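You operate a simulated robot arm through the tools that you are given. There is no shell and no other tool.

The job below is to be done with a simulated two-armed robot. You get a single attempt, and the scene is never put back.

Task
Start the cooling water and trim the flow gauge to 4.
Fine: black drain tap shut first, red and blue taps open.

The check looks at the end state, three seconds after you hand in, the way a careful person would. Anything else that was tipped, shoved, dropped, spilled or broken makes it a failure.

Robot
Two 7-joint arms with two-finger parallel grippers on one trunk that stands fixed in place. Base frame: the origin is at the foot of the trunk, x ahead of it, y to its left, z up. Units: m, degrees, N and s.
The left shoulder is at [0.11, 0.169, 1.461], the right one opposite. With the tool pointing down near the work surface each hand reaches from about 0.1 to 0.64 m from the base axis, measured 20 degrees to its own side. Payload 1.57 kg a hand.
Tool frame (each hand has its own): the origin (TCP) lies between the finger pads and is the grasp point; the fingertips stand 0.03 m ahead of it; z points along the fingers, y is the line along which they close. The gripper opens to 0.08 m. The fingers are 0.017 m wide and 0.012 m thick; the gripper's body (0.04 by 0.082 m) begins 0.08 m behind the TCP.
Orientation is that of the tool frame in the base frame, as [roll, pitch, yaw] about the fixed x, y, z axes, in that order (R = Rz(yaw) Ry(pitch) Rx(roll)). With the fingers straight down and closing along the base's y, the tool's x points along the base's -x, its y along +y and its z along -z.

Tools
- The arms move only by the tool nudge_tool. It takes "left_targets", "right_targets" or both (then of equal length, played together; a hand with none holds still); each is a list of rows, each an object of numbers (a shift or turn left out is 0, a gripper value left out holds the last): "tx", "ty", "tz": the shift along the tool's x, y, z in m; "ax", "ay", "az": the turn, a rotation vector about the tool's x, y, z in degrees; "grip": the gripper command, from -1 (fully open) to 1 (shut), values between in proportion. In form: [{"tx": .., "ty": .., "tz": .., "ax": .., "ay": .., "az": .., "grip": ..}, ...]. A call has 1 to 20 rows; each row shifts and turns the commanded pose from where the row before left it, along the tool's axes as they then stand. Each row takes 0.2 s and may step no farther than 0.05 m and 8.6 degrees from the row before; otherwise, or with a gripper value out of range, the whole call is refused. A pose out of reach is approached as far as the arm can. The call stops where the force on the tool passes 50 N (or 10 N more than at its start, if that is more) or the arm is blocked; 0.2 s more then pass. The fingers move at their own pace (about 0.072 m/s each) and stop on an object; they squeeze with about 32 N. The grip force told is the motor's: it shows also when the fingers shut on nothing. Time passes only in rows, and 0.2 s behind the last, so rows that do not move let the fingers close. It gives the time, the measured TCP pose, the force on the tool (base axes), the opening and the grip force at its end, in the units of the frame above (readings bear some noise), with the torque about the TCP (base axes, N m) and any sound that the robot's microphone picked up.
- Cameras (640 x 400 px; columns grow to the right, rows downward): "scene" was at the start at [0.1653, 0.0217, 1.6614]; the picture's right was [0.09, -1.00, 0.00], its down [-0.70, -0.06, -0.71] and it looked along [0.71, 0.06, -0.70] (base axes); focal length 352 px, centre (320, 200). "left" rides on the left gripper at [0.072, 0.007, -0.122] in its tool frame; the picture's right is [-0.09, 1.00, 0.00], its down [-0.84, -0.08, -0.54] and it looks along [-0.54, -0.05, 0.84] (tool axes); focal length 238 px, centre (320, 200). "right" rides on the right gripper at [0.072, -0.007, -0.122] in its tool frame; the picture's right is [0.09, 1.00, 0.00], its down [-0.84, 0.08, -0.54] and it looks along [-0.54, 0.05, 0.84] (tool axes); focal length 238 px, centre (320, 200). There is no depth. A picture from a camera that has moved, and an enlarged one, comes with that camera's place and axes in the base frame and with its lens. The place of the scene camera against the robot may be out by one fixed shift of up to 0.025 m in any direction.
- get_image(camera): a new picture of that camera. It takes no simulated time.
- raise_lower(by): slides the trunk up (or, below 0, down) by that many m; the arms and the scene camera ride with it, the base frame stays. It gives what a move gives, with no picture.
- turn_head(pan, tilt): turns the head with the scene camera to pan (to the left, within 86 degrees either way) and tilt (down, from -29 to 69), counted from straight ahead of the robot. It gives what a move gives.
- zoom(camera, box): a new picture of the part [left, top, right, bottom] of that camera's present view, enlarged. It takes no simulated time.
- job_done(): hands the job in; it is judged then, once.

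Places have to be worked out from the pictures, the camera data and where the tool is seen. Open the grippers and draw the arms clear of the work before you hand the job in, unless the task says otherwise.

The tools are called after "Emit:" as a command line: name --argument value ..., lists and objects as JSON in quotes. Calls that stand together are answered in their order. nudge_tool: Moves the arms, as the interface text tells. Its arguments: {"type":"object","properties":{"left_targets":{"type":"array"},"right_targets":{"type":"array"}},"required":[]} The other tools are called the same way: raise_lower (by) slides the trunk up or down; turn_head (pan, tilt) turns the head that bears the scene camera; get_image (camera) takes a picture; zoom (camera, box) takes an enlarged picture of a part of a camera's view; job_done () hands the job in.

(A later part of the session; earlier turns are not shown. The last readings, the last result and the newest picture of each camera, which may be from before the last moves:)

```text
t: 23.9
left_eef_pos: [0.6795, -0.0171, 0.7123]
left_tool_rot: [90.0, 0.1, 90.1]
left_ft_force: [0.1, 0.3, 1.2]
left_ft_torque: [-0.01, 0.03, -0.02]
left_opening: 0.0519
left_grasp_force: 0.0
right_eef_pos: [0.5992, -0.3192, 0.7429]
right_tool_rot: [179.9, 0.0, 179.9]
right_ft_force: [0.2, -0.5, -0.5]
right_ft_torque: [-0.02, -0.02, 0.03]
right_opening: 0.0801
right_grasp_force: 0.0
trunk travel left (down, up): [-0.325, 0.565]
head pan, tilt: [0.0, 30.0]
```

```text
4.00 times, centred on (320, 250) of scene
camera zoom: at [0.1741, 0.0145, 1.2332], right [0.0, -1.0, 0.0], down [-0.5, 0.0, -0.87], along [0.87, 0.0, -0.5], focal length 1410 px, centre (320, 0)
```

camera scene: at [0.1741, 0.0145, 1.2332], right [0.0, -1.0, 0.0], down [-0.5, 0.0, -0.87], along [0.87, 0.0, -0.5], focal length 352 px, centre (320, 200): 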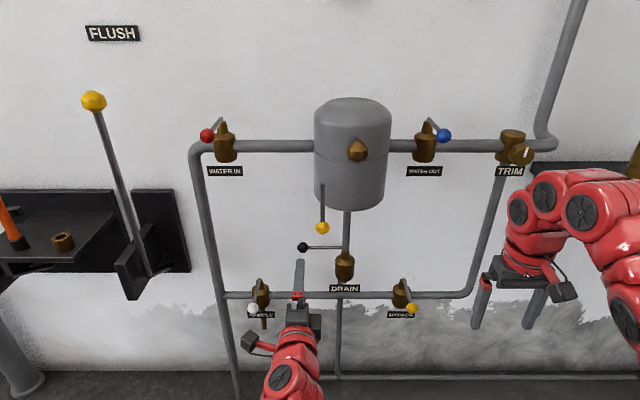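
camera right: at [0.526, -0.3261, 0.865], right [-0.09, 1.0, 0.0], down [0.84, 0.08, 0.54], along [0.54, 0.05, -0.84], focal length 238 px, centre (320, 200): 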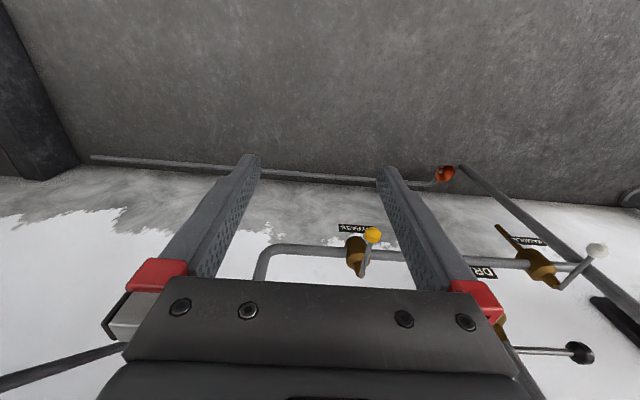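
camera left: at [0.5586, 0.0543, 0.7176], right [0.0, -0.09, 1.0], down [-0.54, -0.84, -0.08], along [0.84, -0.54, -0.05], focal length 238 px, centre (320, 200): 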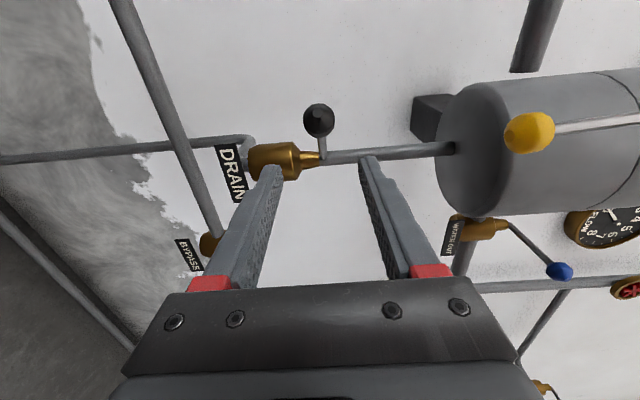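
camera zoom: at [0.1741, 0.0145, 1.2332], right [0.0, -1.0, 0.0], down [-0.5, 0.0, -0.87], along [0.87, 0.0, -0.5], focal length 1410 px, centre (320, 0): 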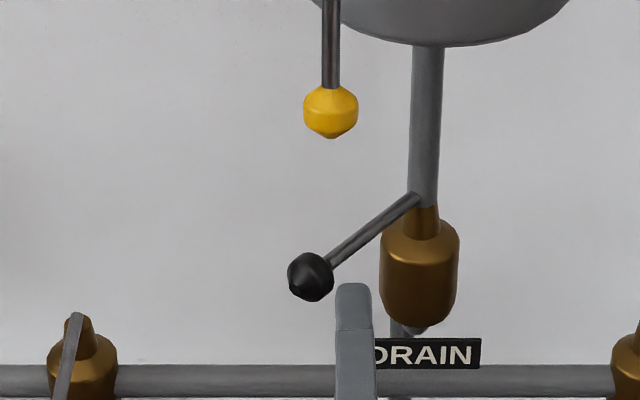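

Lever holds at ~49°, ball at (0.752, 0.006). I close the fingers, step to its +y side, and advance beside it.

Emit:
nudge_tool --left_targets '[{"tx": 0.032, "grip": 1}, {"tx": 0.032, "grip": 1}, {"grip": 1}, {"tz": 0.03}, {"tz": 0.03}, {"tz": 0.012}, {}]'

Emit:
zoom --camera "scene" --box '[260, 200, 380, 300]'

Emit:
get_image --camera "left"

```text
t: 25.5
left_eef_pos: [0.7514, 0.0474, 0.7127]
left_tool_rot: [90.1, 0.1, 90.2]
left_ft_force: [-0.3, -1.0, 0.6]
left_ft_torque: [-0.02, 0.0, -0.03]
left_opening: 0.0001
left_grasp_force: 21.0
right_eef_pos: [0.6001, -0.3205, 0.7437]
right_tool_rot: [179.9, -0.1, 179.9]
right_ft_force: [-0.2, -0.5, 0.4]
right_ft_torque: [0.01, 0.03, -0.01]
right_opening: 0.0801
right_grasp_force: 0.0
trunk travel left (down, up): [-0.325, 0.565]
head pan, tilt: [0.0, 30.0]
```

```text
4.00 times, centred on (320, 250) of scene
camera zoom: at [0.1741, 0.0145, 1.2332], right [0.0, -1.0, 0.0], down [-0.5, 0.0, -0.87], along [0.87, 0.0, -0.5], focal length 1410 px, centre (320, 0)
```

zoom: 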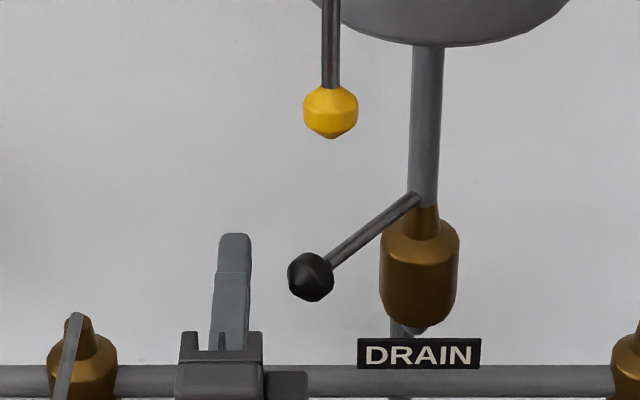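

```text
taken
camera left: at [0.6302, 0.1175, 0.718], right [0.0, -0.09, 1.0], down [-0.54, -0.84, -0.08], along [0.84, -0.54, -0.05], focal length 238 px, centre (320, 200)
```

left: 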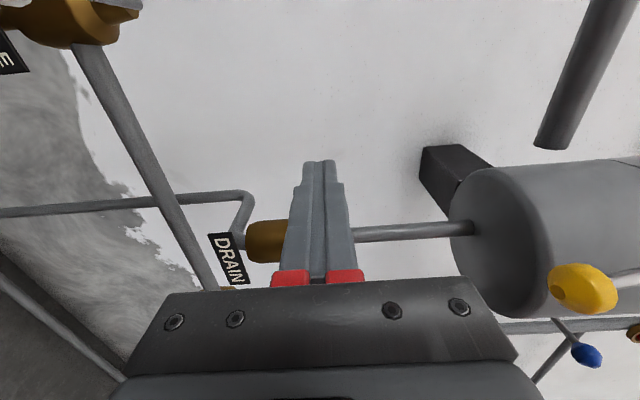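

Fingers are beside the ball with their tips ahead of it. I push toward −y in small steps.

Emit:
nudge_tool --left_targets '[{"tx": -0.012}, {"tx": -0.012}, {"tx": -0.012}, {"tx": -0.012}, {"tx": -0.012}, {"tx": -0.01}]'

Emit:
zoom --camera "scene" --box '[260, 200, 380, 300]'

```text
t: 26.9
left_eef_pos: [0.7523, -0.0236, 0.7123]
left_tool_rot: [90.2, 0.1, 90.0]
left_ft_force: [0.1, -0.5, 0.0]
left_ft_torque: [0.0, 0.01, 0.02]
left_opening: 0.0
left_grasp_force: 21.5
right_eef_pos: [0.5995, -0.3211, 0.7434]
right_tool_rot: [-180.0, -0.1, 179.9]
right_ft_force: [-0.1, 0.6, 1.2]
right_ft_torque: [-0.01, 0.02, 0.01]
right_opening: 0.0799
right_grasp_force: 0.1
trunk travel left (down, up): [-0.325, 0.565]
head pan, tilt: [0.0, 30.0]
```

```text
4.00 times, centred on (320, 250) of scene
camera zoom: at [0.174, 0.0144, 1.2332], right [0.0, -1.0, 0.0], down [-0.5, 0.0, -0.87], along [0.87, 0.0, -0.5], focal length 1410 px, centre (320, 0)
```

zoom: 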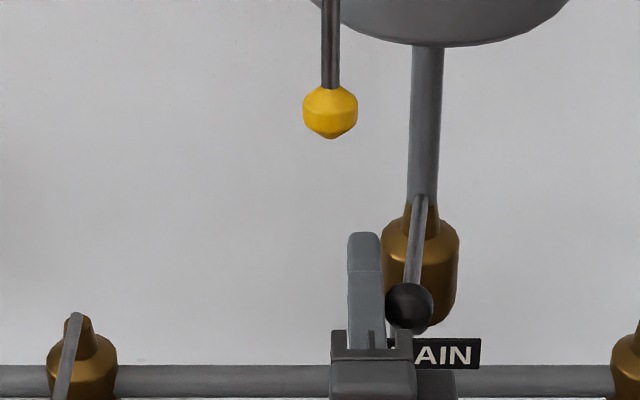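

The lever is now around 83°, just shy of straight out. I nudge a bit more in fine steps, watching for the stop.

Emit:
nudge_tool --left_targets '[{"tx": -0.006}, {"tx": -0.004}, {"tx": -0.004}, {"tx": -0.003}, {}]'

Emit:
zoom --camera "scene" --box '[260, 200, 380, 300]'

```text
t: 28.1
left_eef_pos: [0.7524, -0.039, 0.7134]
left_tool_rot: [90.1, 0.0, 90.4]
left_ft_force: [-0.9, 6.2, 0.8]
left_ft_torque: [-0.07, 0.05, -0.16]
left_opening: 0.0
left_grasp_force: 21.7
right_eef_pos: [0.5986, -0.319, 0.743]
right_tool_rot: [-180.0, -0.1, -180.0]
right_ft_force: [-0.1, -0.5, 0.2]
right_ft_torque: [0.0, 0.01, 0.04]
right_opening: 0.0799
right_grasp_force: 0.0
trunk travel left (down, up): [-0.325, 0.565]
head pan, tilt: [0.0, 30.0]
```

```text
4.00 times, centred on (320, 250) of scene
camera zoom: at [0.1739, 0.0154, 1.2332], right [0.0, -1.0, 0.0], down [-0.5, 0.0, -0.87], along [0.87, 0.0, -0.5], focal length 1410 px, centre (320, 0)
```

zoom: 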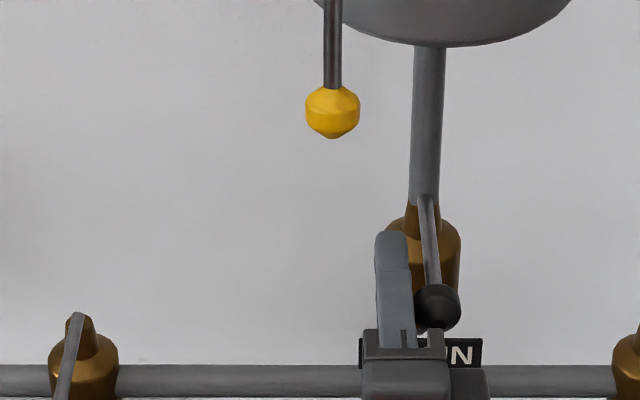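

The lever now points straight out. I press 4 mm more to feel whether this is the end stop.

Emit:
nudge_tool --left_targets '[{"tx": -0.002}, {"tx": -0.002}, {}]'

Emit:
zoom --camera "scene" --box '[260, 200, 380, 300]'

```text
t: 28.9
left_eef_pos: [0.7514, -0.0398, 0.7126]
left_tool_rot: [90.1, 0.0, 90.5]
left_ft_force: [-1.4, 29.2, 1.5]
left_ft_torque: [0.0, 0.06, -0.62]
left_opening: 0.0001
left_grasp_force: 21.4
right_eef_pos: [0.5996, -0.3169, 0.7449]
right_tool_rot: [-180.0, -0.1, 179.9]
right_ft_force: [0.9, 0.0, 0.2]
right_ft_torque: [-0.02, -0.01, 0.02]
right_opening: 0.0799
right_grasp_force: 0.0
trunk travel left (down, up): [-0.325, 0.565]
head pan, tilt: [0.0, 30.0]
```

```text
4.00 times, centred on (320, 250) of scene
camera zoom: at [0.1738, 0.0177, 1.2332], right [0.0, -1.0, 0.0], down [-0.5, 0.0, -0.87], along [0.87, 0.0, -0.5], focal length 1410 px, centre (320, 0)
```

zoom: 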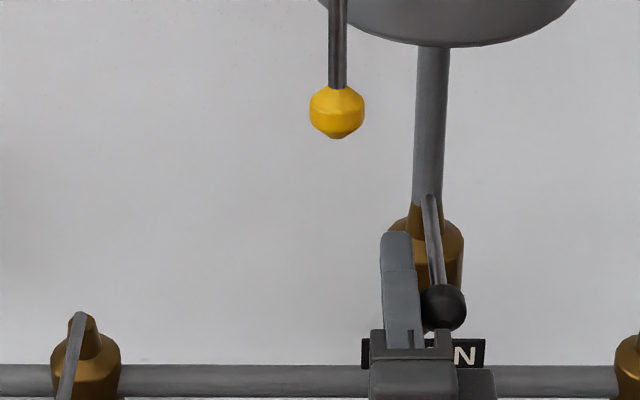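

The force rose to 29 N with no motion: that is the shut stop. I back the left hand off and withdraw it, then verify the lever stays.

Emit:
nudge_tool --left_targets '[{"tx": 0.015}, {"tx": 0.03}, {"tz": -0.03}, {"tz": -0.04}, {"tz": -0.04}, {"tx": 0.04}, {"tx": 0.04}, {"tx": 0.04}, {}]'

Emit:
get_image --camera "scene"

Emit:
zoom --camera "scene" --box '[260, 200, 420, 320]'

```text
t: 30.9
left_eef_pos: [0.6414, 0.1193, 0.7106]
left_tool_rot: [90.2, 0.1, 90.2]
left_ft_force: [1.0, 0.6, -0.3]
left_ft_torque: [0.02, 0.02, 0.01]
left_opening: 0.0
left_grasp_force: 20.9
right_eef_pos: [0.5986, -0.3194, 0.7432]
right_tool_rot: [179.8, -0.1, 179.9]
right_ft_force: [0.2, -0.5, -0.2]
right_ft_torque: [0.01, -0.02, -0.03]
right_opening: 0.0802
right_grasp_force: 0.1
trunk travel left (down, up): [-0.325, 0.565]
head pan, tilt: [0.0, 30.0]
```

```text
taken
camera scene: at [0.1741, 0.0144, 1.2332], right [0.0, -1.0, 0.0], down [-0.5, 0.0, -0.87], along [0.87, 0.0, -0.5], focal length 352 px, centre (320, 200)
```

scene: 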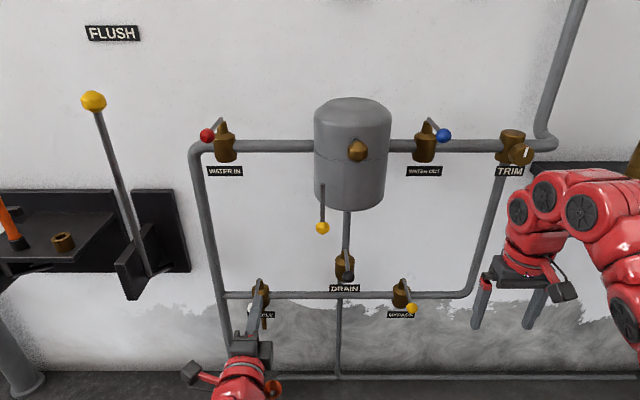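

```text
3.33 times, centred on (340, 260) of scene
camera zoom: at [0.1741, 0.0144, 1.2332], right [0.0, -1.0, 0.0], down [-0.5, 0.0, -0.87], along [0.87, 0.0, -0.5], focal length 1175 px, centre (253, 0)
```

zoom: 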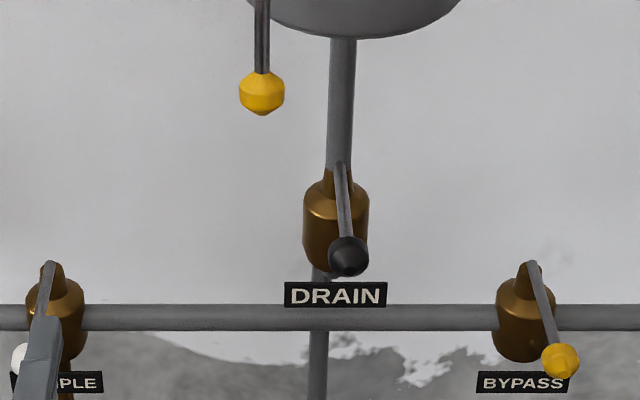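

The drain lever stays shut, pointing straight out like the others. Now I ready the right hand: forward a little, then pitch it up to face the wall.

Emit:
nudge_tool --right_targets '[{"tx": -0.02}, {"tx": -0.02}, {"ay": -8}, {"ay": -8}, {"ay": -8}, {"ay": -8}, {"ay": -8}, {"ay": -8}, {"ay": -8}]'

Emit:
get_image --camera "scene"

Emit:
get_image --camera "right"

```text
t: 32.9
left_eef_pos: [0.6428, 0.1197, 0.7118]
left_tool_rot: [90.1, 0.1, 90.2]
left_ft_force: [-0.2, -0.5, 0.3]
left_ft_torque: [-0.02, -0.01, 0.0]
left_opening: 0.0002
left_grasp_force: 21.5
right_eef_pos: [0.6391, -0.3191, 0.7432]
right_tool_rot: [179.9, 7.9, 179.9]
right_ft_force: [-0.5, 0.1, -0.2]
right_ft_torque: [0.02, -0.01, 0.0]
right_opening: 0.0802
right_grasp_force: 0.1
right hand out of reach, approached as far as the arm can: row 4, 5, 6, 7, 8, 9
trunk travel left (down, up): [-0.325, 0.565]
head pan, tilt: [0.0, 30.0]
```

```text
taken
camera scene: at [0.1741, 0.0145, 1.2332], right [0.0, -1.0, 0.0], down [-0.5, 0.0, -0.87], along [0.87, 0.0, -0.5], focal length 352 px, centre (320, 200)
```

scene: 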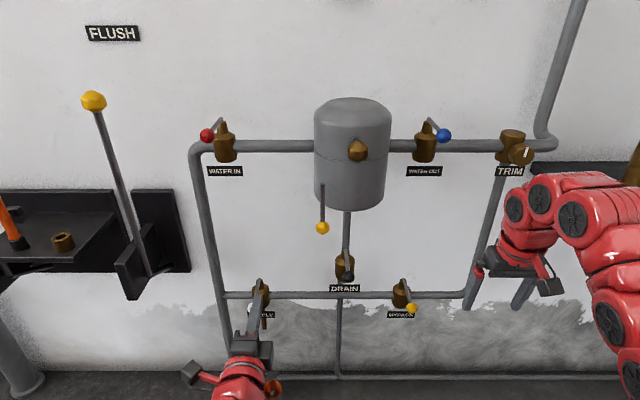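

```text
taken
camera right: at [0.5497, -0.3262, 0.854], right [-0.09, 1.0, -0.01], down [0.75, 0.08, 0.65], along [0.65, 0.05, -0.76], focal length 238 px, centre (320, 200)
```

right: 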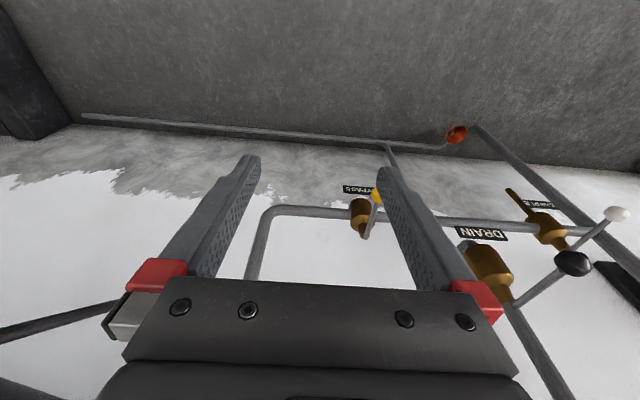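

Only 8° of pitch was reachable there. I move forward while pitching, as the left arm needed to.

Emit:
nudge_tool --right_targets '[{"tx": -0.02}, {"tx": -0.02}, {"ay": -8}, {"ay": -8}, {"ay": -8}, {"ay": -8}, {"ay": -8}, {"ay": -8}]'

```text
t: 34.7
left_eef_pos: [0.6426, 0.1198, 0.7115]
left_tool_rot: [90.1, 0.1, 90.2]
left_ft_force: [0.5, -0.2, 0.6]
left_ft_torque: [0.01, 0.01, 0.01]
left_opening: 0.0002
left_grasp_force: 21.0
right_eef_pos: [0.6901, -0.325, 0.7511]
right_tool_rot: [180.0, 56.0, 179.8]
right_ft_force: [0.1, 0.0, 0.0]
right_ft_torque: [-0.01, 0.01, -0.05]
right_opening: 0.0798
right_grasp_force: 0.2
right hand out of reach, approached as far as the arm can: row 4
trunk travel left (down, up): [-0.325, 0.565]
head pan, tilt: [0.0, 30.0]
```

Now it pitched to 56°. I finish the pitch to horizontal and look.

Emit:
nudge_tool --right_targets '[{"ay": -8.5}, {"ay": -8.5}, {"ay": -8.5}, {"ay": -8.5}, {}]'

Emit:
get_image --camera "scene"

Emit:
get_image --camera "right"

```text
t: 35.9
left_eef_pos: [0.642, 0.1171, 0.7111]
left_tool_rot: [90.0, 0.1, 90.2]
left_ft_force: [-0.7, -1.0, 1.0]
left_ft_torque: [-0.01, 0.03, 0.04]
left_opening: 0.0001
left_grasp_force: 21.1
right_eef_pos: [0.6911, -0.3251, 0.751]
right_tool_rot: [101.0, 89.8, 101.0]
right_ft_force: [-0.8, -0.4, -0.5]
right_ft_torque: [0.0, -0.01, 0.01]
right_opening: 0.0801
right_grasp_force: 0.1
trunk travel left (down, up): [-0.325, 0.565]
head pan, tilt: [0.0, 30.0]
```

```text
taken
camera scene: at [0.174, 0.0145, 1.2332], right [0.0, -1.0, 0.0], down [-0.5, 0.0, -0.87], along [0.87, 0.0, -0.5], focal length 352 px, centre (320, 200)
```

scene: 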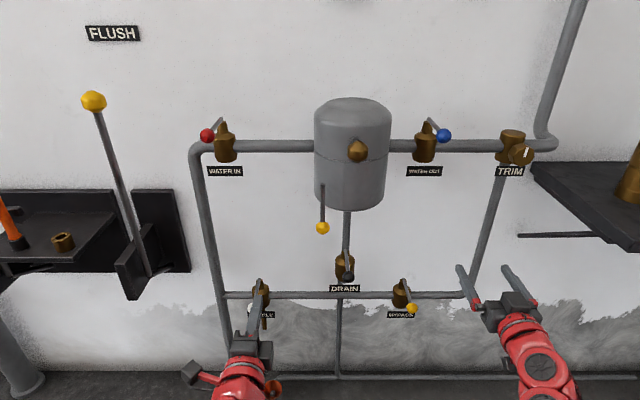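

```text
taken
camera right: at [0.5666, -0.3307, 0.6782], right [0.0, 1.0, -0.09], down [-0.54, 0.08, 0.84], along [0.84, 0.05, 0.54], focal length 238 px, centre (320, 200)
```

right: 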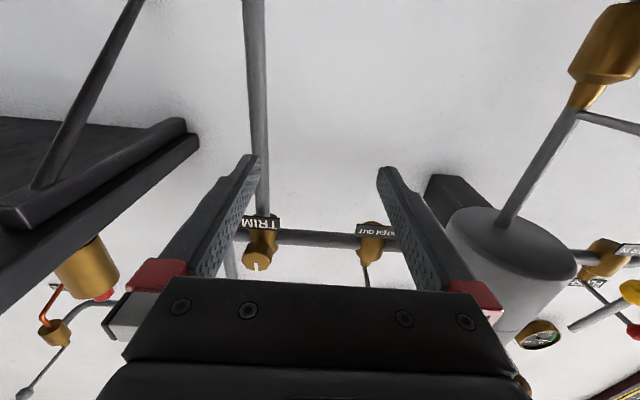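

The right hand now faces the wall (tool x = down, y = +y, z = +x). With fingers closed I'll use the tip to push on the trailing side of the blue lever; it must open toward −y, as +y would run into the vessel. First I raise the hand to lever height at x≈0.68.

Emit:
nudge_tool --right_targets '[{"tx": -0.04, "tz": -0.005, "grip": 1}, {"tx": -0.04, "tz": -0.005}, {"tx": -0.04, "tz": -0.005}, {"tx": -0.04}, {"tx": -0.04}, {"tx": -0.04}, {"tx": -0.013}, {}]'

Emit:
get_image --camera "scene"

Emit:
get_image --camera "right"

```text
t: 37.7
left_eef_pos: [0.643, 0.1198, 0.7107]
left_tool_rot: [90.1, 0.1, 90.2]
left_ft_force: [0.2, -0.1, 0.5]
left_ft_torque: [0.0, -0.01, -0.02]
left_opening: 0.0001
left_grasp_force: 21.1
right_eef_pos: [0.6741, -0.3253, 1.0041]
right_tool_rot: [153.3, 89.7, 153.3]
right_ft_force: [-1.2, -0.1, 0.1]
right_ft_torque: [0.02, 0.02, -0.01]
right_opening: 0.0
right_grasp_force: 20.9
trunk travel left (down, up): [-0.325, 0.565]
head pan, tilt: [0.0, 30.0]
```

```text
taken
camera scene: at [0.1741, 0.0145, 1.2332], right [0.0, -1.0, 0.0], down [-0.5, 0.0, -0.87], along [0.87, 0.0, -0.5], focal length 352 px, centre (320, 200)
```

scene: 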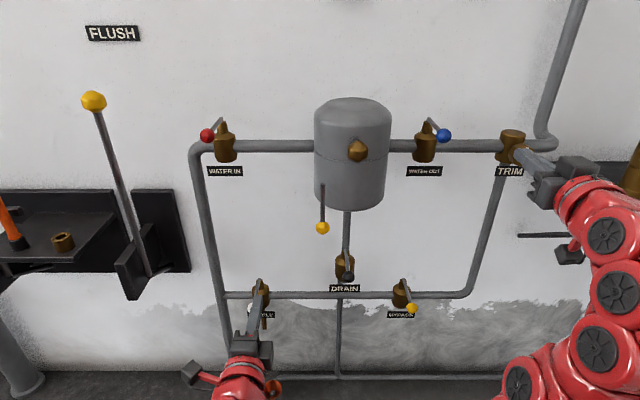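

```text
taken
camera right: at [0.5509, -0.331, 0.9316], right [0.0, 1.0, -0.09], down [-0.54, 0.08, 0.84], along [0.84, 0.05, 0.54], focal length 238 px, centre (320, 200)
```

right: 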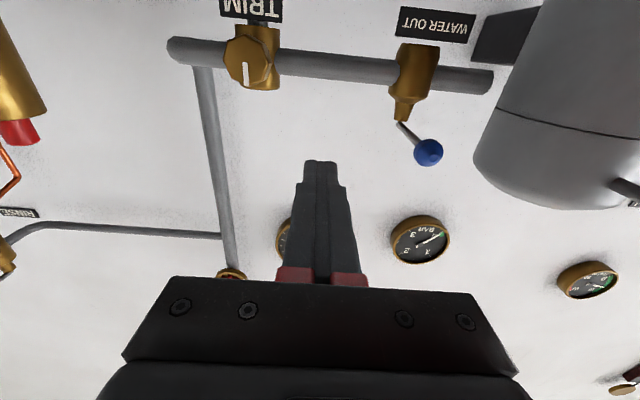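

The right camera confirms the blue ball at (0.768, −0.219, 1.007) and the trim knob centre near (0.80, −0.394, 0.950). I move over to the +y side of the blue ball, then advance the tip beside the lever.

Emit:
nudge_tool --right_targets '[{"ty": 0.035}, {"ty": 0.035}, {"ty": 0.035}, {"ty": 0.034}, {}, {"tz": 0.03}, {"tz": 0.03}, {"tz": 0.03}, {}]'

Emit:
get_image --camera "right"

Emit:
zoom --camera "scene" --box '[360, 80, 560, 220]'

```text
t: 39.7
left_eef_pos: [0.6421, 0.1186, 0.7123]
left_tool_rot: [90.1, 0.1, 90.2]
left_ft_force: [0.2, -0.2, 0.9]
left_ft_torque: [0.01, 0.02, -0.01]
left_opening: 0.0
left_grasp_force: 21.2
right_eef_pos: [0.7678, -0.1838, 1.0019]
right_tool_rot: [121.1, 89.9, 121.1]
right_ft_force: [0.0, -0.1, -0.3]
right_ft_torque: [0.03, -0.01, 0.01]
right_opening: 0.0
right_grasp_force: 21.4
trunk travel left (down, up): [-0.325, 0.565]
head pan, tilt: [0.0, 30.0]
```

```text
taken
camera right: at [0.6436, -0.1898, 0.9301], right [0.0, 1.0, -0.09], down [-0.54, 0.08, 0.84], along [0.84, 0.05, 0.54], focal length 238 px, centre (320, 200)
```

right: 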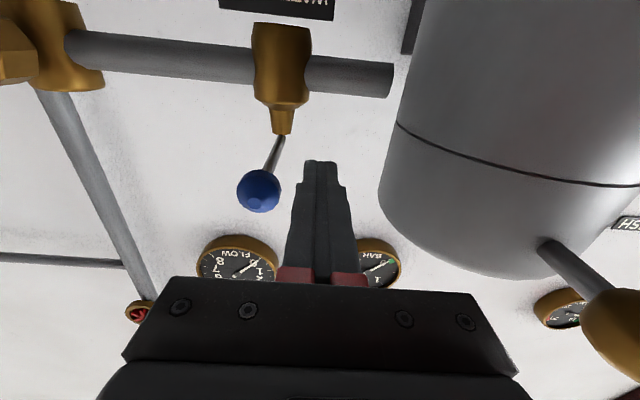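

```text
2.86 times, centred on (460, 150) of scene
camera zoom: at [0.174, 0.0146, 1.2332], right [0.0, -1.0, 0.0], down [-0.5, 0.0, -0.87], along [0.87, 0.0, -0.5], focal length 1007 px, centre (-80, 343)
```

zoom: 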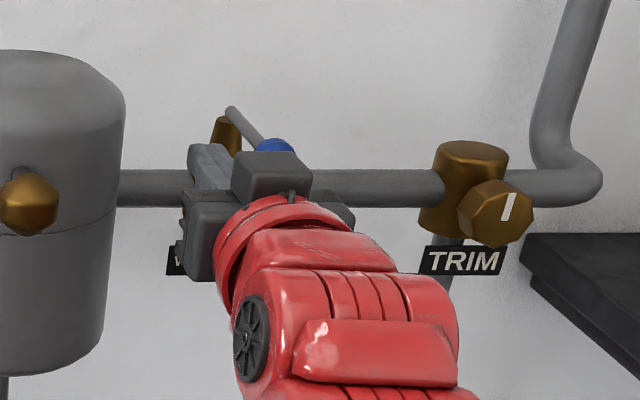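

The fingertip lies along the blue lever's +y side. I begin pushing toward −y along the arc.

Emit:
nudge_tool --right_targets '[{"ty": -0.0092, "tz": -0.002}, {"ty": -0.0093, "tz": -0.002}, {"ty": -0.0098, "tz": 0.0007}, {"ty": -0.0098, "tz": 0.0007}, {"ty": -0.0092, "tz": 0.0031}, {"ty": -0.0093, "tz": 0.0032}]'

Emit:
get_image --camera "right"

```text
t: 41.1
left_eef_pos: [0.6414, 0.1193, 0.7112]
left_tool_rot: [90.1, 0.0, 90.2]
left_ft_force: [0.2, -0.1, 0.9]
left_ft_torque: [0.02, 0.04, 0.0]
left_opening: 0.0001
left_grasp_force: 21.3
right_eef_pos: [0.7699, -0.2409, 1.003]
right_tool_rot: [163.1, 89.8, 163.1]
right_ft_force: [0.4, -0.1, 0.7]
right_ft_torque: [-0.01, 0.0, -0.03]
right_opening: 0.0
right_grasp_force: 21.3
trunk travel left (down, up): [-0.325, 0.565]
head pan, tilt: [0.0, 30.0]
```

```text
taken
camera right: at [0.6463, -0.2476, 0.931], right [0.0, 1.0, -0.09], down [-0.54, 0.08, 0.84], along [0.84, 0.05, 0.54], focal length 238 px, centre (320, 200)
```

right: 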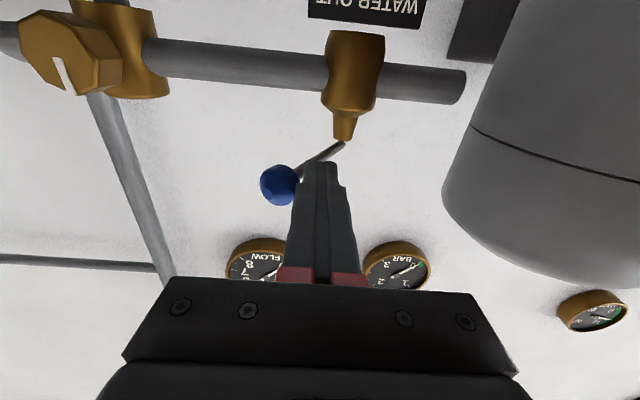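

The blue lever follows freely toward −y. I continue the arc to its end.

Emit:
nudge_tool --right_targets '[{"ty": -0.0081, "tz": 0.0055}, {"ty": -0.0081, "tz": 0.0056}, {"ty": -0.0065, "tz": 0.0074}, {"ty": -0.0065, "tz": 0.0074}, {"ty": -0.0042, "tz": 0.0088}, {"ty": -0.0043, "tz": 0.0089}]'

Emit:
get_image --camera "right"

```text
t: 42.5
left_eef_pos: [0.6422, 0.1197, 0.7115]
left_tool_rot: [90.1, 0.1, 90.2]
left_ft_force: [0.5, 0.0, -0.1]
left_ft_torque: [0.0, -0.02, -0.02]
left_opening: 0.0
left_grasp_force: 21.3
right_eef_pos: [0.8143, -0.2781, 1.0045]
right_tool_rot: [155.0, 89.7, 155.1]
right_ft_force: [-0.4, 0.7, -1.4]
right_ft_torque: [0.01, 0.04, 0.01]
right_opening: 0.0
right_grasp_force: 21.7
trunk travel left (down, up): [-0.325, 0.565]
head pan, tilt: [0.0, 30.0]
```

```text
taken
camera right: at [0.6897, -0.285, 0.9317], right [0.0, 1.0, -0.09], down [-0.54, 0.08, 0.84], along [0.84, 0.05, 0.54], focal length 238 px, centre (320, 200)
```

right: 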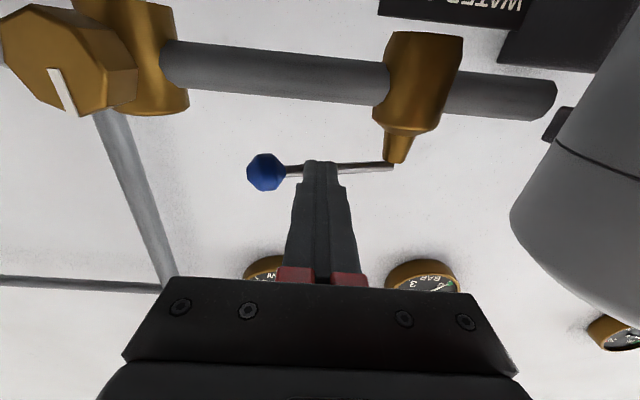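

Nearly along the pipe. I push on toward +x in small steps until the end stop is felt.

Emit:
nudge_tool --right_targets '[{"tz": 0.006, "ty": -0.001}, {"tz": 0.006, "ty": -0.001}, {"tz": 0.005}, {"tz": 0.003}, {}]'

Emit:
get_image --camera "right"

```text
t: 43.7
left_eef_pos: [0.6418, 0.1192, 0.7109]
left_tool_rot: [90.1, 0.1, 90.3]
left_ft_force: [0.2, -0.1, -0.2]
left_ft_torque: [0.02, 0.04, -0.03]
left_opening: 0.0
left_grasp_force: 21.3
right_eef_pos: [0.8338, -0.2807, 1.0038]
right_tool_rot: [144.0, 89.9, 143.8]
right_ft_force: [-1.2, -0.7, 0.4]
right_ft_torque: [0.0, -0.03, -0.02]
right_opening: 0.0
right_grasp_force: 21.0
trunk travel left (down, up): [-0.325, 0.565]
head pan, tilt: [0.0, 30.0]
```

```text
taken
camera right: at [0.7094, -0.2873, 0.9322], right [0.0, 1.0, -0.09], down [-0.54, 0.08, 0.84], along [0.84, 0.05, 0.54], focal length 238 px, centre (320, 200)
```

right: 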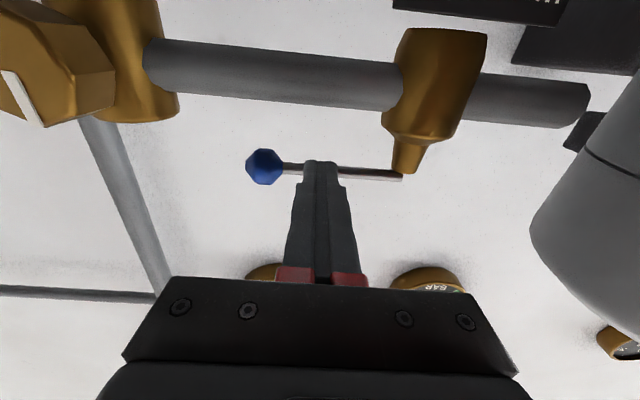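

The lever is almost parallel with the pipe (ball x≈0.86). I keep pushing a little until I feel the stop.

Emit:
nudge_tool --right_targets '[{"tz": 0.003}, {"tz": 0.003}, {"tz": 0.003}, {"tz": 0.002}, {}]'

Emit:
get_image --camera "right"

```text
t: 44.5
left_eef_pos: [0.6397, 0.1204, 0.715]
left_tool_rot: [89.8, 0.0, 90.2]
left_ft_force: [-0.7, 0.2, 0.6]
left_ft_torque: [0.03, -0.04, -0.02]
left_opening: 0.0
left_grasp_force: 21.5
right_eef_pos: [0.8368, -0.2818, 1.005]
right_tool_rot: [160.7, 89.7, 160.6]
right_ft_force: [-61.8, 3.5, -17.6]
right_ft_torque: [-0.22, 0.31, 0.2]
right_opening: 0.0
right_grasp_force: 21.1
trunk travel left (down, up): [-0.325, 0.565]
head pan, tilt: [0.0, 30.0]
stopped in row 3 (right hand): the force on the tool passed its limit at 67 N (the readings are from after the stop); the commanded pose is now the measured one
```

```text
taken
camera right: at [0.7129, -0.2876, 0.9329], right [0.0, 1.0, -0.09], down [-0.54, 0.08, 0.84], along [0.84, 0.05, 0.54], focal length 238 px, centre (320, 200)
```

right: 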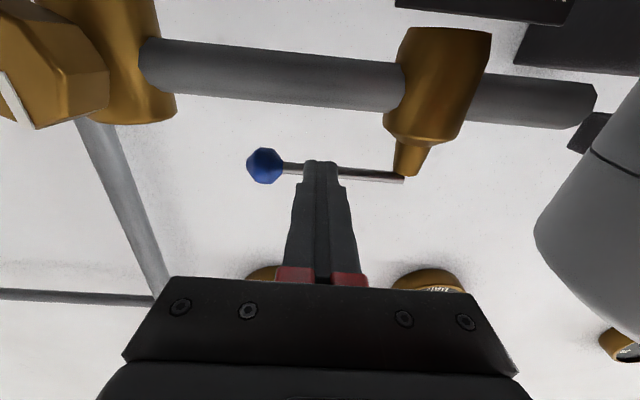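

A firm stop at 67 N: blue is fully open. I withdraw the right hand, and raise the left hand to the red lever's height at the same time, staying at x≈0.64.

Emit:
nudge_tool --left_targets '[{}, {"ty": 0.036, "tx": 0.006}, {"ty": 0.036, "tx": 0.006}, {"ty": 0.036, "tx": 0.006}, {"ty": 0.036, "tx": 0.006}, {"ty": 0.036, "tx": 0.006}, {"ty": 0.036, "tx": 0.006}, {"ty": 0.036, "tx": 0.006}, {"ty": 0.038, "tx": 0.006}, {}]' --right_targets '[{"tz": -0.02}, {"tz": -0.03}, {"tz": -0.03}, {"tz": -0.03}, {"tz": -0.02}, {"ty": -0.02}, {"ty": -0.02}, {"ty": -0.02}, {"ty": -0.02}, {}]'

Emit:
get_image --camera "scene"

Emit:
get_image --camera "left"

Emit:
get_image --camera "right"

```text
t: 46.7
left_eef_pos: [0.6503, 0.1372, 0.7876]
left_tool_rot: [90.0, 0.1, 90.4]
left_ft_force: [0.0, -0.2, 0.0]
left_ft_torque: [0.0, 0.02, 0.01]
left_opening: 0.0
left_grasp_force: 21.2
left hand out of reach, approached as far as the arm can: row 3, 4, 5, 6, 7, 8, 9
right_eef_pos: [0.7126, -0.3604, 1.0036]
right_tool_rot: [168.5, 89.5, 168.6]
right_ft_force: [-0.5, -0.6, 0.4]
right_ft_torque: [0.0, -0.02, -0.04]
right_opening: 0.0
right_grasp_force: 21.1
trunk travel left (down, up): [-0.325, 0.565]
head pan, tilt: [0.0, 30.0]
```

```text
taken
camera scene: at [0.1741, 0.0145, 1.2332], right [0.0, -1.0, 0.0], down [-0.5, 0.0, -0.87], along [0.87, 0.0, -0.5], focal length 352 px, centre (320, 200)
```

scene: 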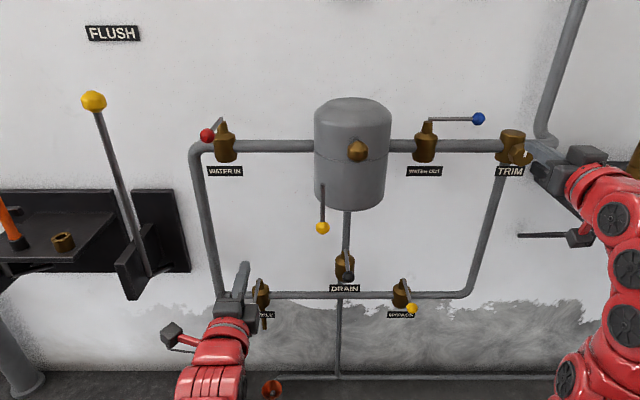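

```text
taken
camera left: at [0.5293, 0.2086, 0.7936], right [0.0, -0.09, 1.0], down [-0.54, -0.84, -0.08], along [0.84, -0.53, -0.05], focal length 238 px, centre (320, 200)
```

left: 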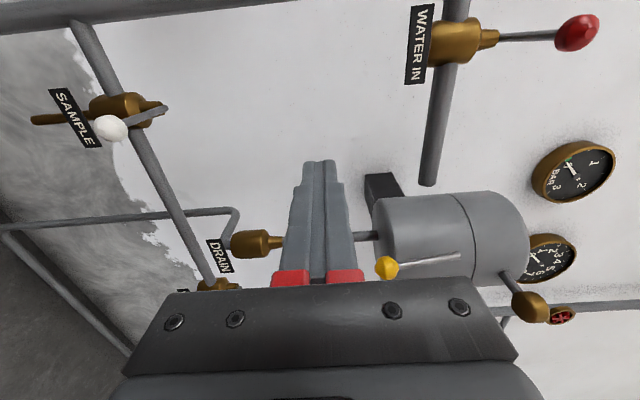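

```text
taken
camera right: at [0.5871, -0.3672, 0.9321], right [0.0, 1.0, -0.09], down [-0.54, 0.08, 0.84], along [0.84, 0.05, 0.53], focal length 238 px, centre (320, 200)
```

right: 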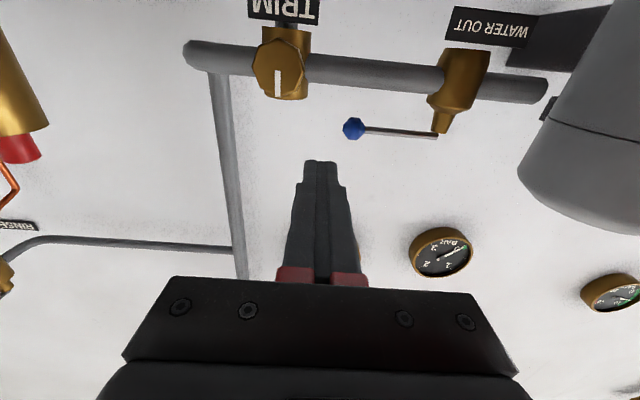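

Blue now lies along the pipe. The left hand can't rise in its rolled pose there, so I roll it back to the same attitude as the right hand and retry the climb.

Emit:
nudge_tool --left_targets '[{"az": -8.2, "tz": 0.004}, {"az": -8.2, "tz": 0.004}, {"az": -8.2, "tz": 0.004}, {"az": -8.2, "tz": 0.004}, {"az": -8.2, "tz": 0.004}, {"az": -8.2, "tz": 0.004}, {"az": -8.2}, {"az": -8.2}, {"az": -8.2}, {"az": -8.2}, {"az": -8.0}, {}]'

Emit:
get_image --camera "left"

```text
t: 49.3
left_eef_pos: [0.6734, 0.1379, 0.7875]
left_tool_rot: [-130.0, 89.8, -129.8]
left_ft_force: [-0.5, 0.7, 0.4]
left_ft_torque: [0.01, -0.03, -0.04]
left_opening: 0.0001
left_grasp_force: 22.0
right_eef_pos: [0.71, -0.36, 1.0041]
right_tool_rot: [167.7, 89.5, 167.6]
right_ft_force: [0.3, -0.4, 0.3]
right_ft_torque: [0.02, 0.01, -0.02]
right_opening: 0.0002
right_grasp_force: 21.3
trunk travel left (down, up): [-0.325, 0.565]
head pan, tilt: [0.0, 30.0]
```

```text
taken
camera left: at [0.5538, 0.1437, 0.7152], right [0.0, 1.0, 0.09], down [-0.54, -0.08, 0.84], along [0.84, -0.05, 0.54], focal length 238 px, centre (320, 200)
```

left: 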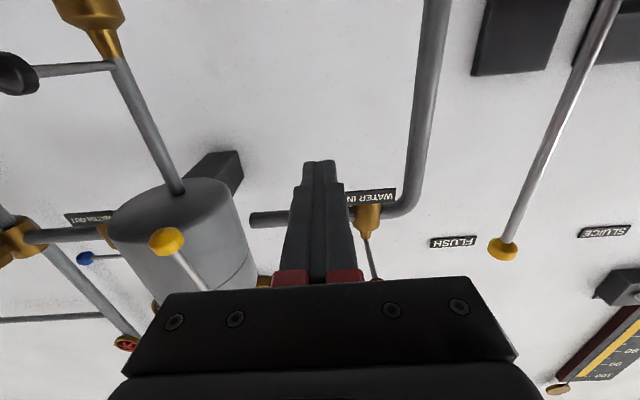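

Now I raise the left hand to lever height and line it up just on the −y side of the red lever.

Emit:
nudge_tool --left_targets '[{"tx": -0.036, "ty": 0.005}, {"tx": -0.036, "ty": 0.005}, {"tx": -0.036, "ty": 0.005}, {"tx": -0.036, "ty": 0.005}, {"tx": -0.036, "ty": 0.005}, {"tx": -0.036, "ty": 0.003}, {}]'

Emit:
get_image --camera "left"

Emit:
get_image --camera "scene"

```text
t: 50.9
left_eef_pos: [0.6754, 0.166, 1.0041]
left_tool_rot: [-139.7, 89.9, -139.4]
left_ft_force: [0.0, -0.8, 0.3]
left_ft_torque: [-0.03, 0.01, -0.01]
left_opening: 0.0001
left_grasp_force: 21.3
right_eef_pos: [0.7112, -0.361, 1.0031]
right_tool_rot: [167.4, 89.5, 167.5]
right_ft_force: [1.3, 0.1, 0.0]
right_ft_torque: [-0.03, -0.01, -0.02]
right_opening: 0.0
right_grasp_force: 21.5
trunk travel left (down, up): [-0.325, 0.565]
head pan, tilt: [0.0, 30.0]
```

```text
taken
camera left: at [0.5552, 0.1729, 0.9311], right [0.0, 1.0, 0.09], down [-0.54, -0.08, 0.84], along [0.84, -0.05, 0.54], focal length 238 px, centre (320, 200)
```

left: 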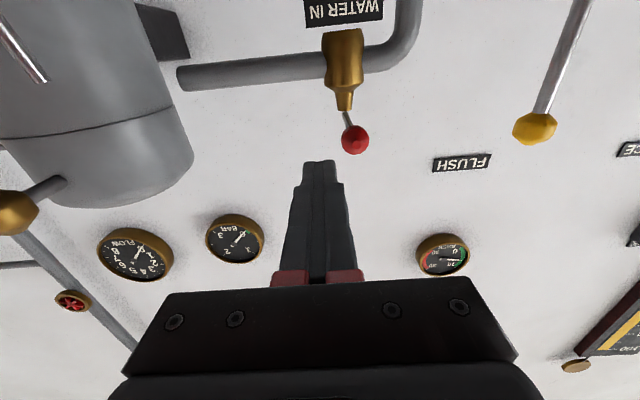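

```text
taken
camera scene: at [0.1742, 0.0145, 1.2331], right [0.0, -1.0, 0.0], down [-0.5, 0.0, -0.87], along [0.87, 0.0, -0.5], focal length 352 px, centre (320, 200)
```

scene: 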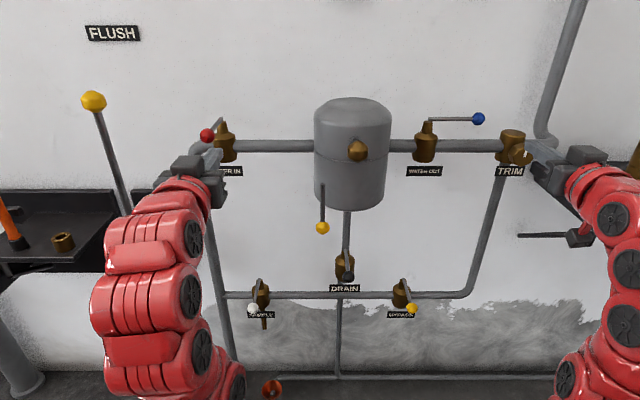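

The red ball checks at (0.768, 0.1985, 1.005). I advance beside it and make a small test push toward +y.

Emit:
nudge_tool --left_targets '[{"tz": 0.03}, {"tz": 0.03}, {"tz": 0.03}, {}]'

Emit:
nudge_tool --left_targets '[{"ty": 0.003}, {"ty": 0.003}, {"ty": 0.003}, {"ty": 0.003}, {"ty": 0.002}, {"ty": 0.002}]'

Emit:
get_image --camera "left"

```text
t: 51.9
left_eef_pos: [0.7651, 0.1674, 1.0044]
left_tool_rot: [-122.3, 89.9, -122.0]
left_ft_force: [0.5, -0.2, 0.7]
left_ft_torque: [0.01, 0.0, 0.0]
left_opening: 0.0
left_grasp_force: 21.2
right_eef_pos: [0.7112, -0.3612, 1.0044]
right_tool_rot: [167.4, 89.5, 167.5]
right_ft_force: [-0.1, -0.1, -0.2]
right_ft_torque: [0.01, 0.03, -0.03]
right_opening: 0.0
right_grasp_force: 21.2
trunk travel left (down, up): [-0.325, 0.565]
head pan, tilt: [0.0, 30.0]
```

```text
t: 53.3
left_eef_pos: [0.7654, 0.1781, 1.0033]
left_tool_rot: [164.4, 89.8, 164.3]
left_ft_force: [2.0, -19.8, 1.4]
left_ft_torque: [0.11, -0.01, -0.13]
left_opening: 0.0
left_grasp_force: 21.3
right_eef_pos: [0.7112, -0.3631, 1.0022]
right_tool_rot: [152.0, 89.5, 152.1]
right_ft_force: [-0.9, -0.2, 0.1]
right_ft_torque: [0.02, 0.02, 0.02]
right_opening: 0.0002
right_grasp_force: 21.7
trunk travel left (down, up): [-0.325, 0.565]
head pan, tilt: [0.0, 30.0]
```

```text
taken
camera left: at [0.6441, 0.1845, 0.9309], right [0.0, 1.0, 0.09], down [-0.54, -0.08, 0.84], along [0.84, -0.05, 0.54], focal length 238 px, centre (320, 200)
```

left: 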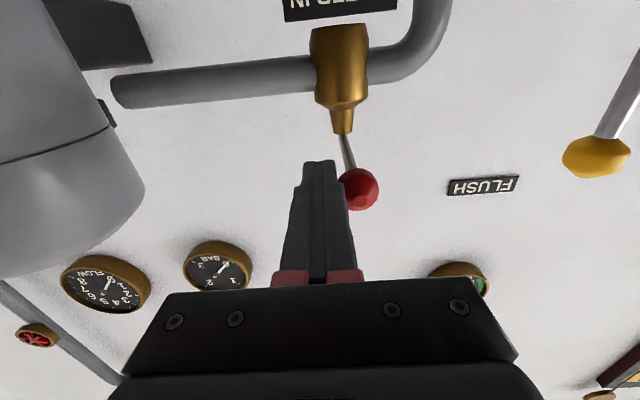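

A 20 N stop right at contact: red doesn't go +y, so it opens toward −y like blue. I back out and go round to its +y side.

Emit:
nudge_tool --left_targets '[{"ty": -0.008}, {"tz": -0.03}, {"tz": -0.03}, {"tz": -0.03}, {"ty": 0.03}, {"ty": 0.03}, {}, {"tz": 0.03}, {"tz": 0.03}, {"tz": 0.03}, {}]'

Emit:
get_image --camera "left"

```text
t: 55.7
left_eef_pos: [0.7653, 0.2337, 1.0056]
left_tool_rot: [-130.8, 89.9, -130.6]
left_ft_force: [-1.0, -0.7, 0.0]
left_ft_torque: [0.0, 0.01, 0.0]
left_opening: 0.0
left_grasp_force: 20.8
right_eef_pos: [0.7113, -0.3616, 1.0033]
right_tool_rot: [167.4, 89.4, 167.5]
right_ft_force: [0.3, -0.9, -0.2]
right_ft_torque: [0.01, -0.01, 0.01]
right_opening: 0.0
right_grasp_force: 21.4
trunk travel left (down, up): [-0.325, 0.565]
head pan, tilt: [0.0, 30.0]
```

```text
taken
camera left: at [0.6446, 0.2398, 0.9324], right [0.0, 1.0, 0.09], down [-0.54, -0.08, 0.84], along [0.84, -0.05, 0.54], focal length 238 px, centre (320, 200)
```

left: 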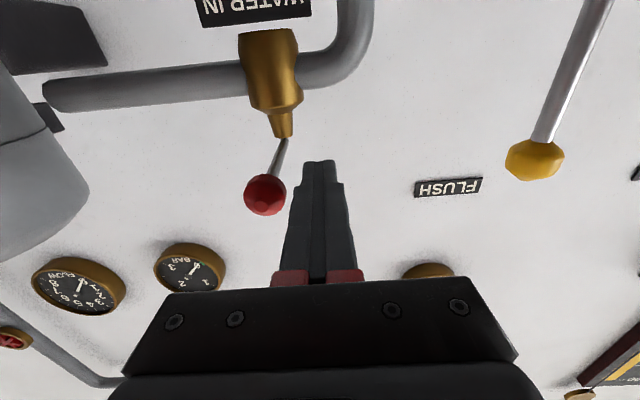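

The fingertip is on the red lever's +y side. I push along the arc toward −y, the first part, and watch.

Emit:
nudge_tool --left_targets '[{"ty": -0.0088, "tz": -0.0006}, {"ty": -0.0089, "tz": -0.0007}, {"ty": -0.0098, "tz": 0.0007}, {"ty": -0.0098, "tz": 0.0007}, {"ty": -0.0092, "tz": 0.0031}, {"ty": -0.0093, "tz": 0.0032}]'

Emit:
get_image --camera "left"

Emit:
get_image --camera "scene"

```text
t: 57.1
left_eef_pos: [0.7715, 0.1775, 1.0029]
left_tool_rot: [-156.1, 89.8, -156.0]
left_ft_force: [-0.2, 1.0, 0.6]
left_ft_torque: [0.02, -0.01, 0.01]
left_opening: 0.0
left_grasp_force: 21.2
right_eef_pos: [0.7107, -0.3613, 1.0039]
right_tool_rot: [167.1, 89.5, 167.2]
right_ft_force: [-0.1, 0.3, 0.2]
right_ft_torque: [0.04, 0.0, 0.0]
right_opening: 0.0
right_grasp_force: 21.7
trunk travel left (down, up): [-0.325, 0.565]
head pan, tilt: [0.0, 30.0]
```

```text
taken
camera left: at [0.6507, 0.1835, 0.931], right [0.0, 1.0, 0.09], down [-0.54, -0.08, 0.84], along [0.84, -0.05, 0.54], focal length 238 px, centre (320, 200)
```

left: 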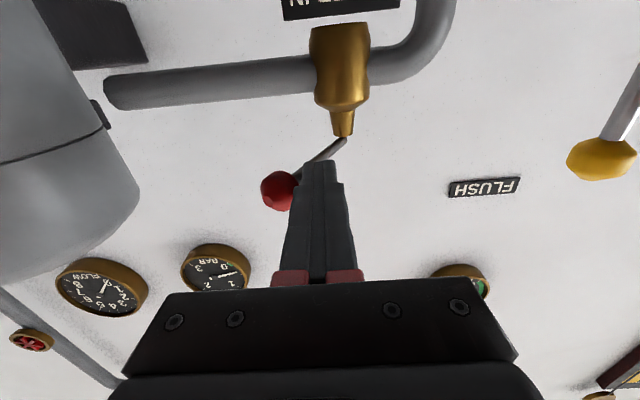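

```text
taken
camera scene: at [0.1739, 0.0144, 1.2332], right [0.0, -1.0, 0.0], down [-0.5, 0.0, -0.87], along [0.87, 0.0, -0.5], focal length 352 px, centre (320, 200)
```

scene: 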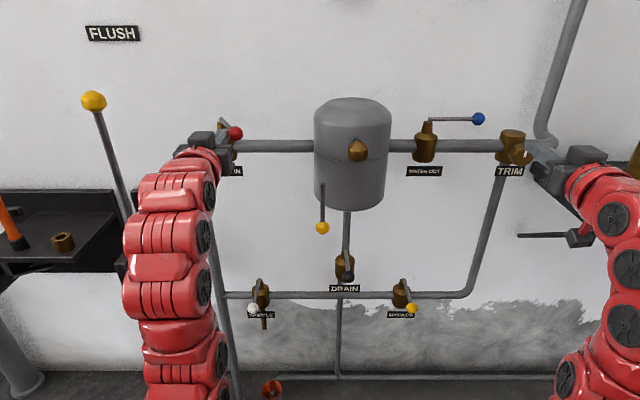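

The BAR needle has begun to rise, so pressure is building with the drain shut. I zoom in on both gauges before going on.

Emit:
zoom --camera "left" --box '[40, 230, 260, 320]'

Emit:
zoom --camera "scene" --box '[220, 220, 420, 400]'

```text
2.91 times, centred on (150, 275) of left
camera zoom: at [0.6507, 0.1835, 0.931], right [0.0, 1.0, 0.09], down [-0.54, -0.08, 0.84], along [0.84, -0.05, 0.54], focal length 693 px, centre (814, -18)
```

zoom: 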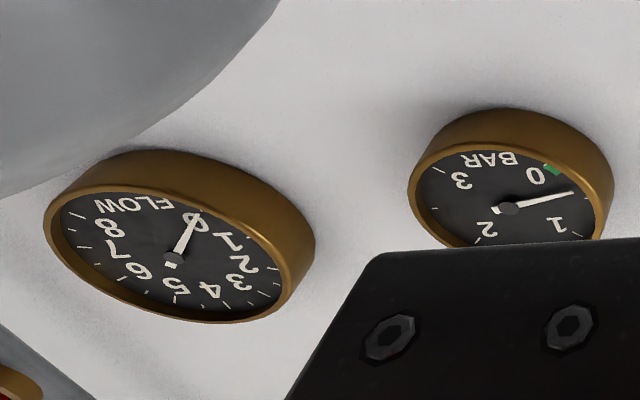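

```text
2.22 times, centred on (320, 310) of scene
camera zoom: at [0.1739, 0.0144, 1.2332], right [0.0, -1.0, 0.0], down [-0.5, 0.0, -0.87], along [0.87, 0.0, -0.5], focal length 783 px, centre (320, -44)
```

zoom: 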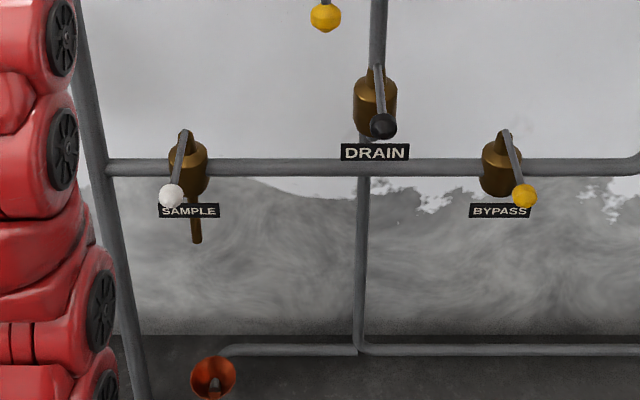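

BAR reads about 0.5 and flow about 0, so the trim seems nearly shut. Before opening red fully, I ready the right hand at the trim knob; I zoom in on it to measure.

Emit:
zoom --camera "right" --box '[220, 0, 340, 120]'

Emit:
zoom --camera "left" --box '[40, 230, 260, 320]'

```text
3.33 times, centred on (280, 60) of right
camera zoom: at [0.587, -0.3672, 0.9321], right [0.0, 1.0, -0.09], down [-0.54, 0.08, 0.84], along [0.84, 0.05, 0.53], focal length 794 px, centre (453, 667)
```

zoom: 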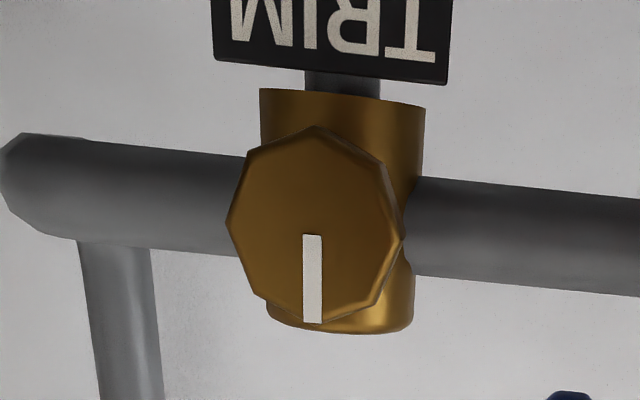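

```text
2.91 times, centred on (150, 275) of left
camera zoom: at [0.6507, 0.1835, 0.931], right [0.0, 1.0, 0.09], down [-0.54, -0.08, 0.84], along [0.84, -0.05, 0.54], focal length 693 px, centre (814, -18)
```

zoom: 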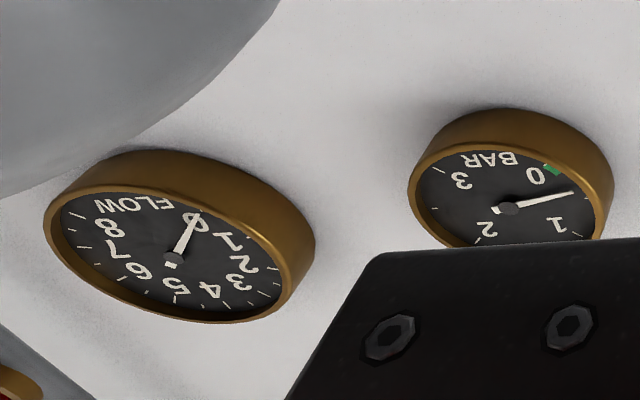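

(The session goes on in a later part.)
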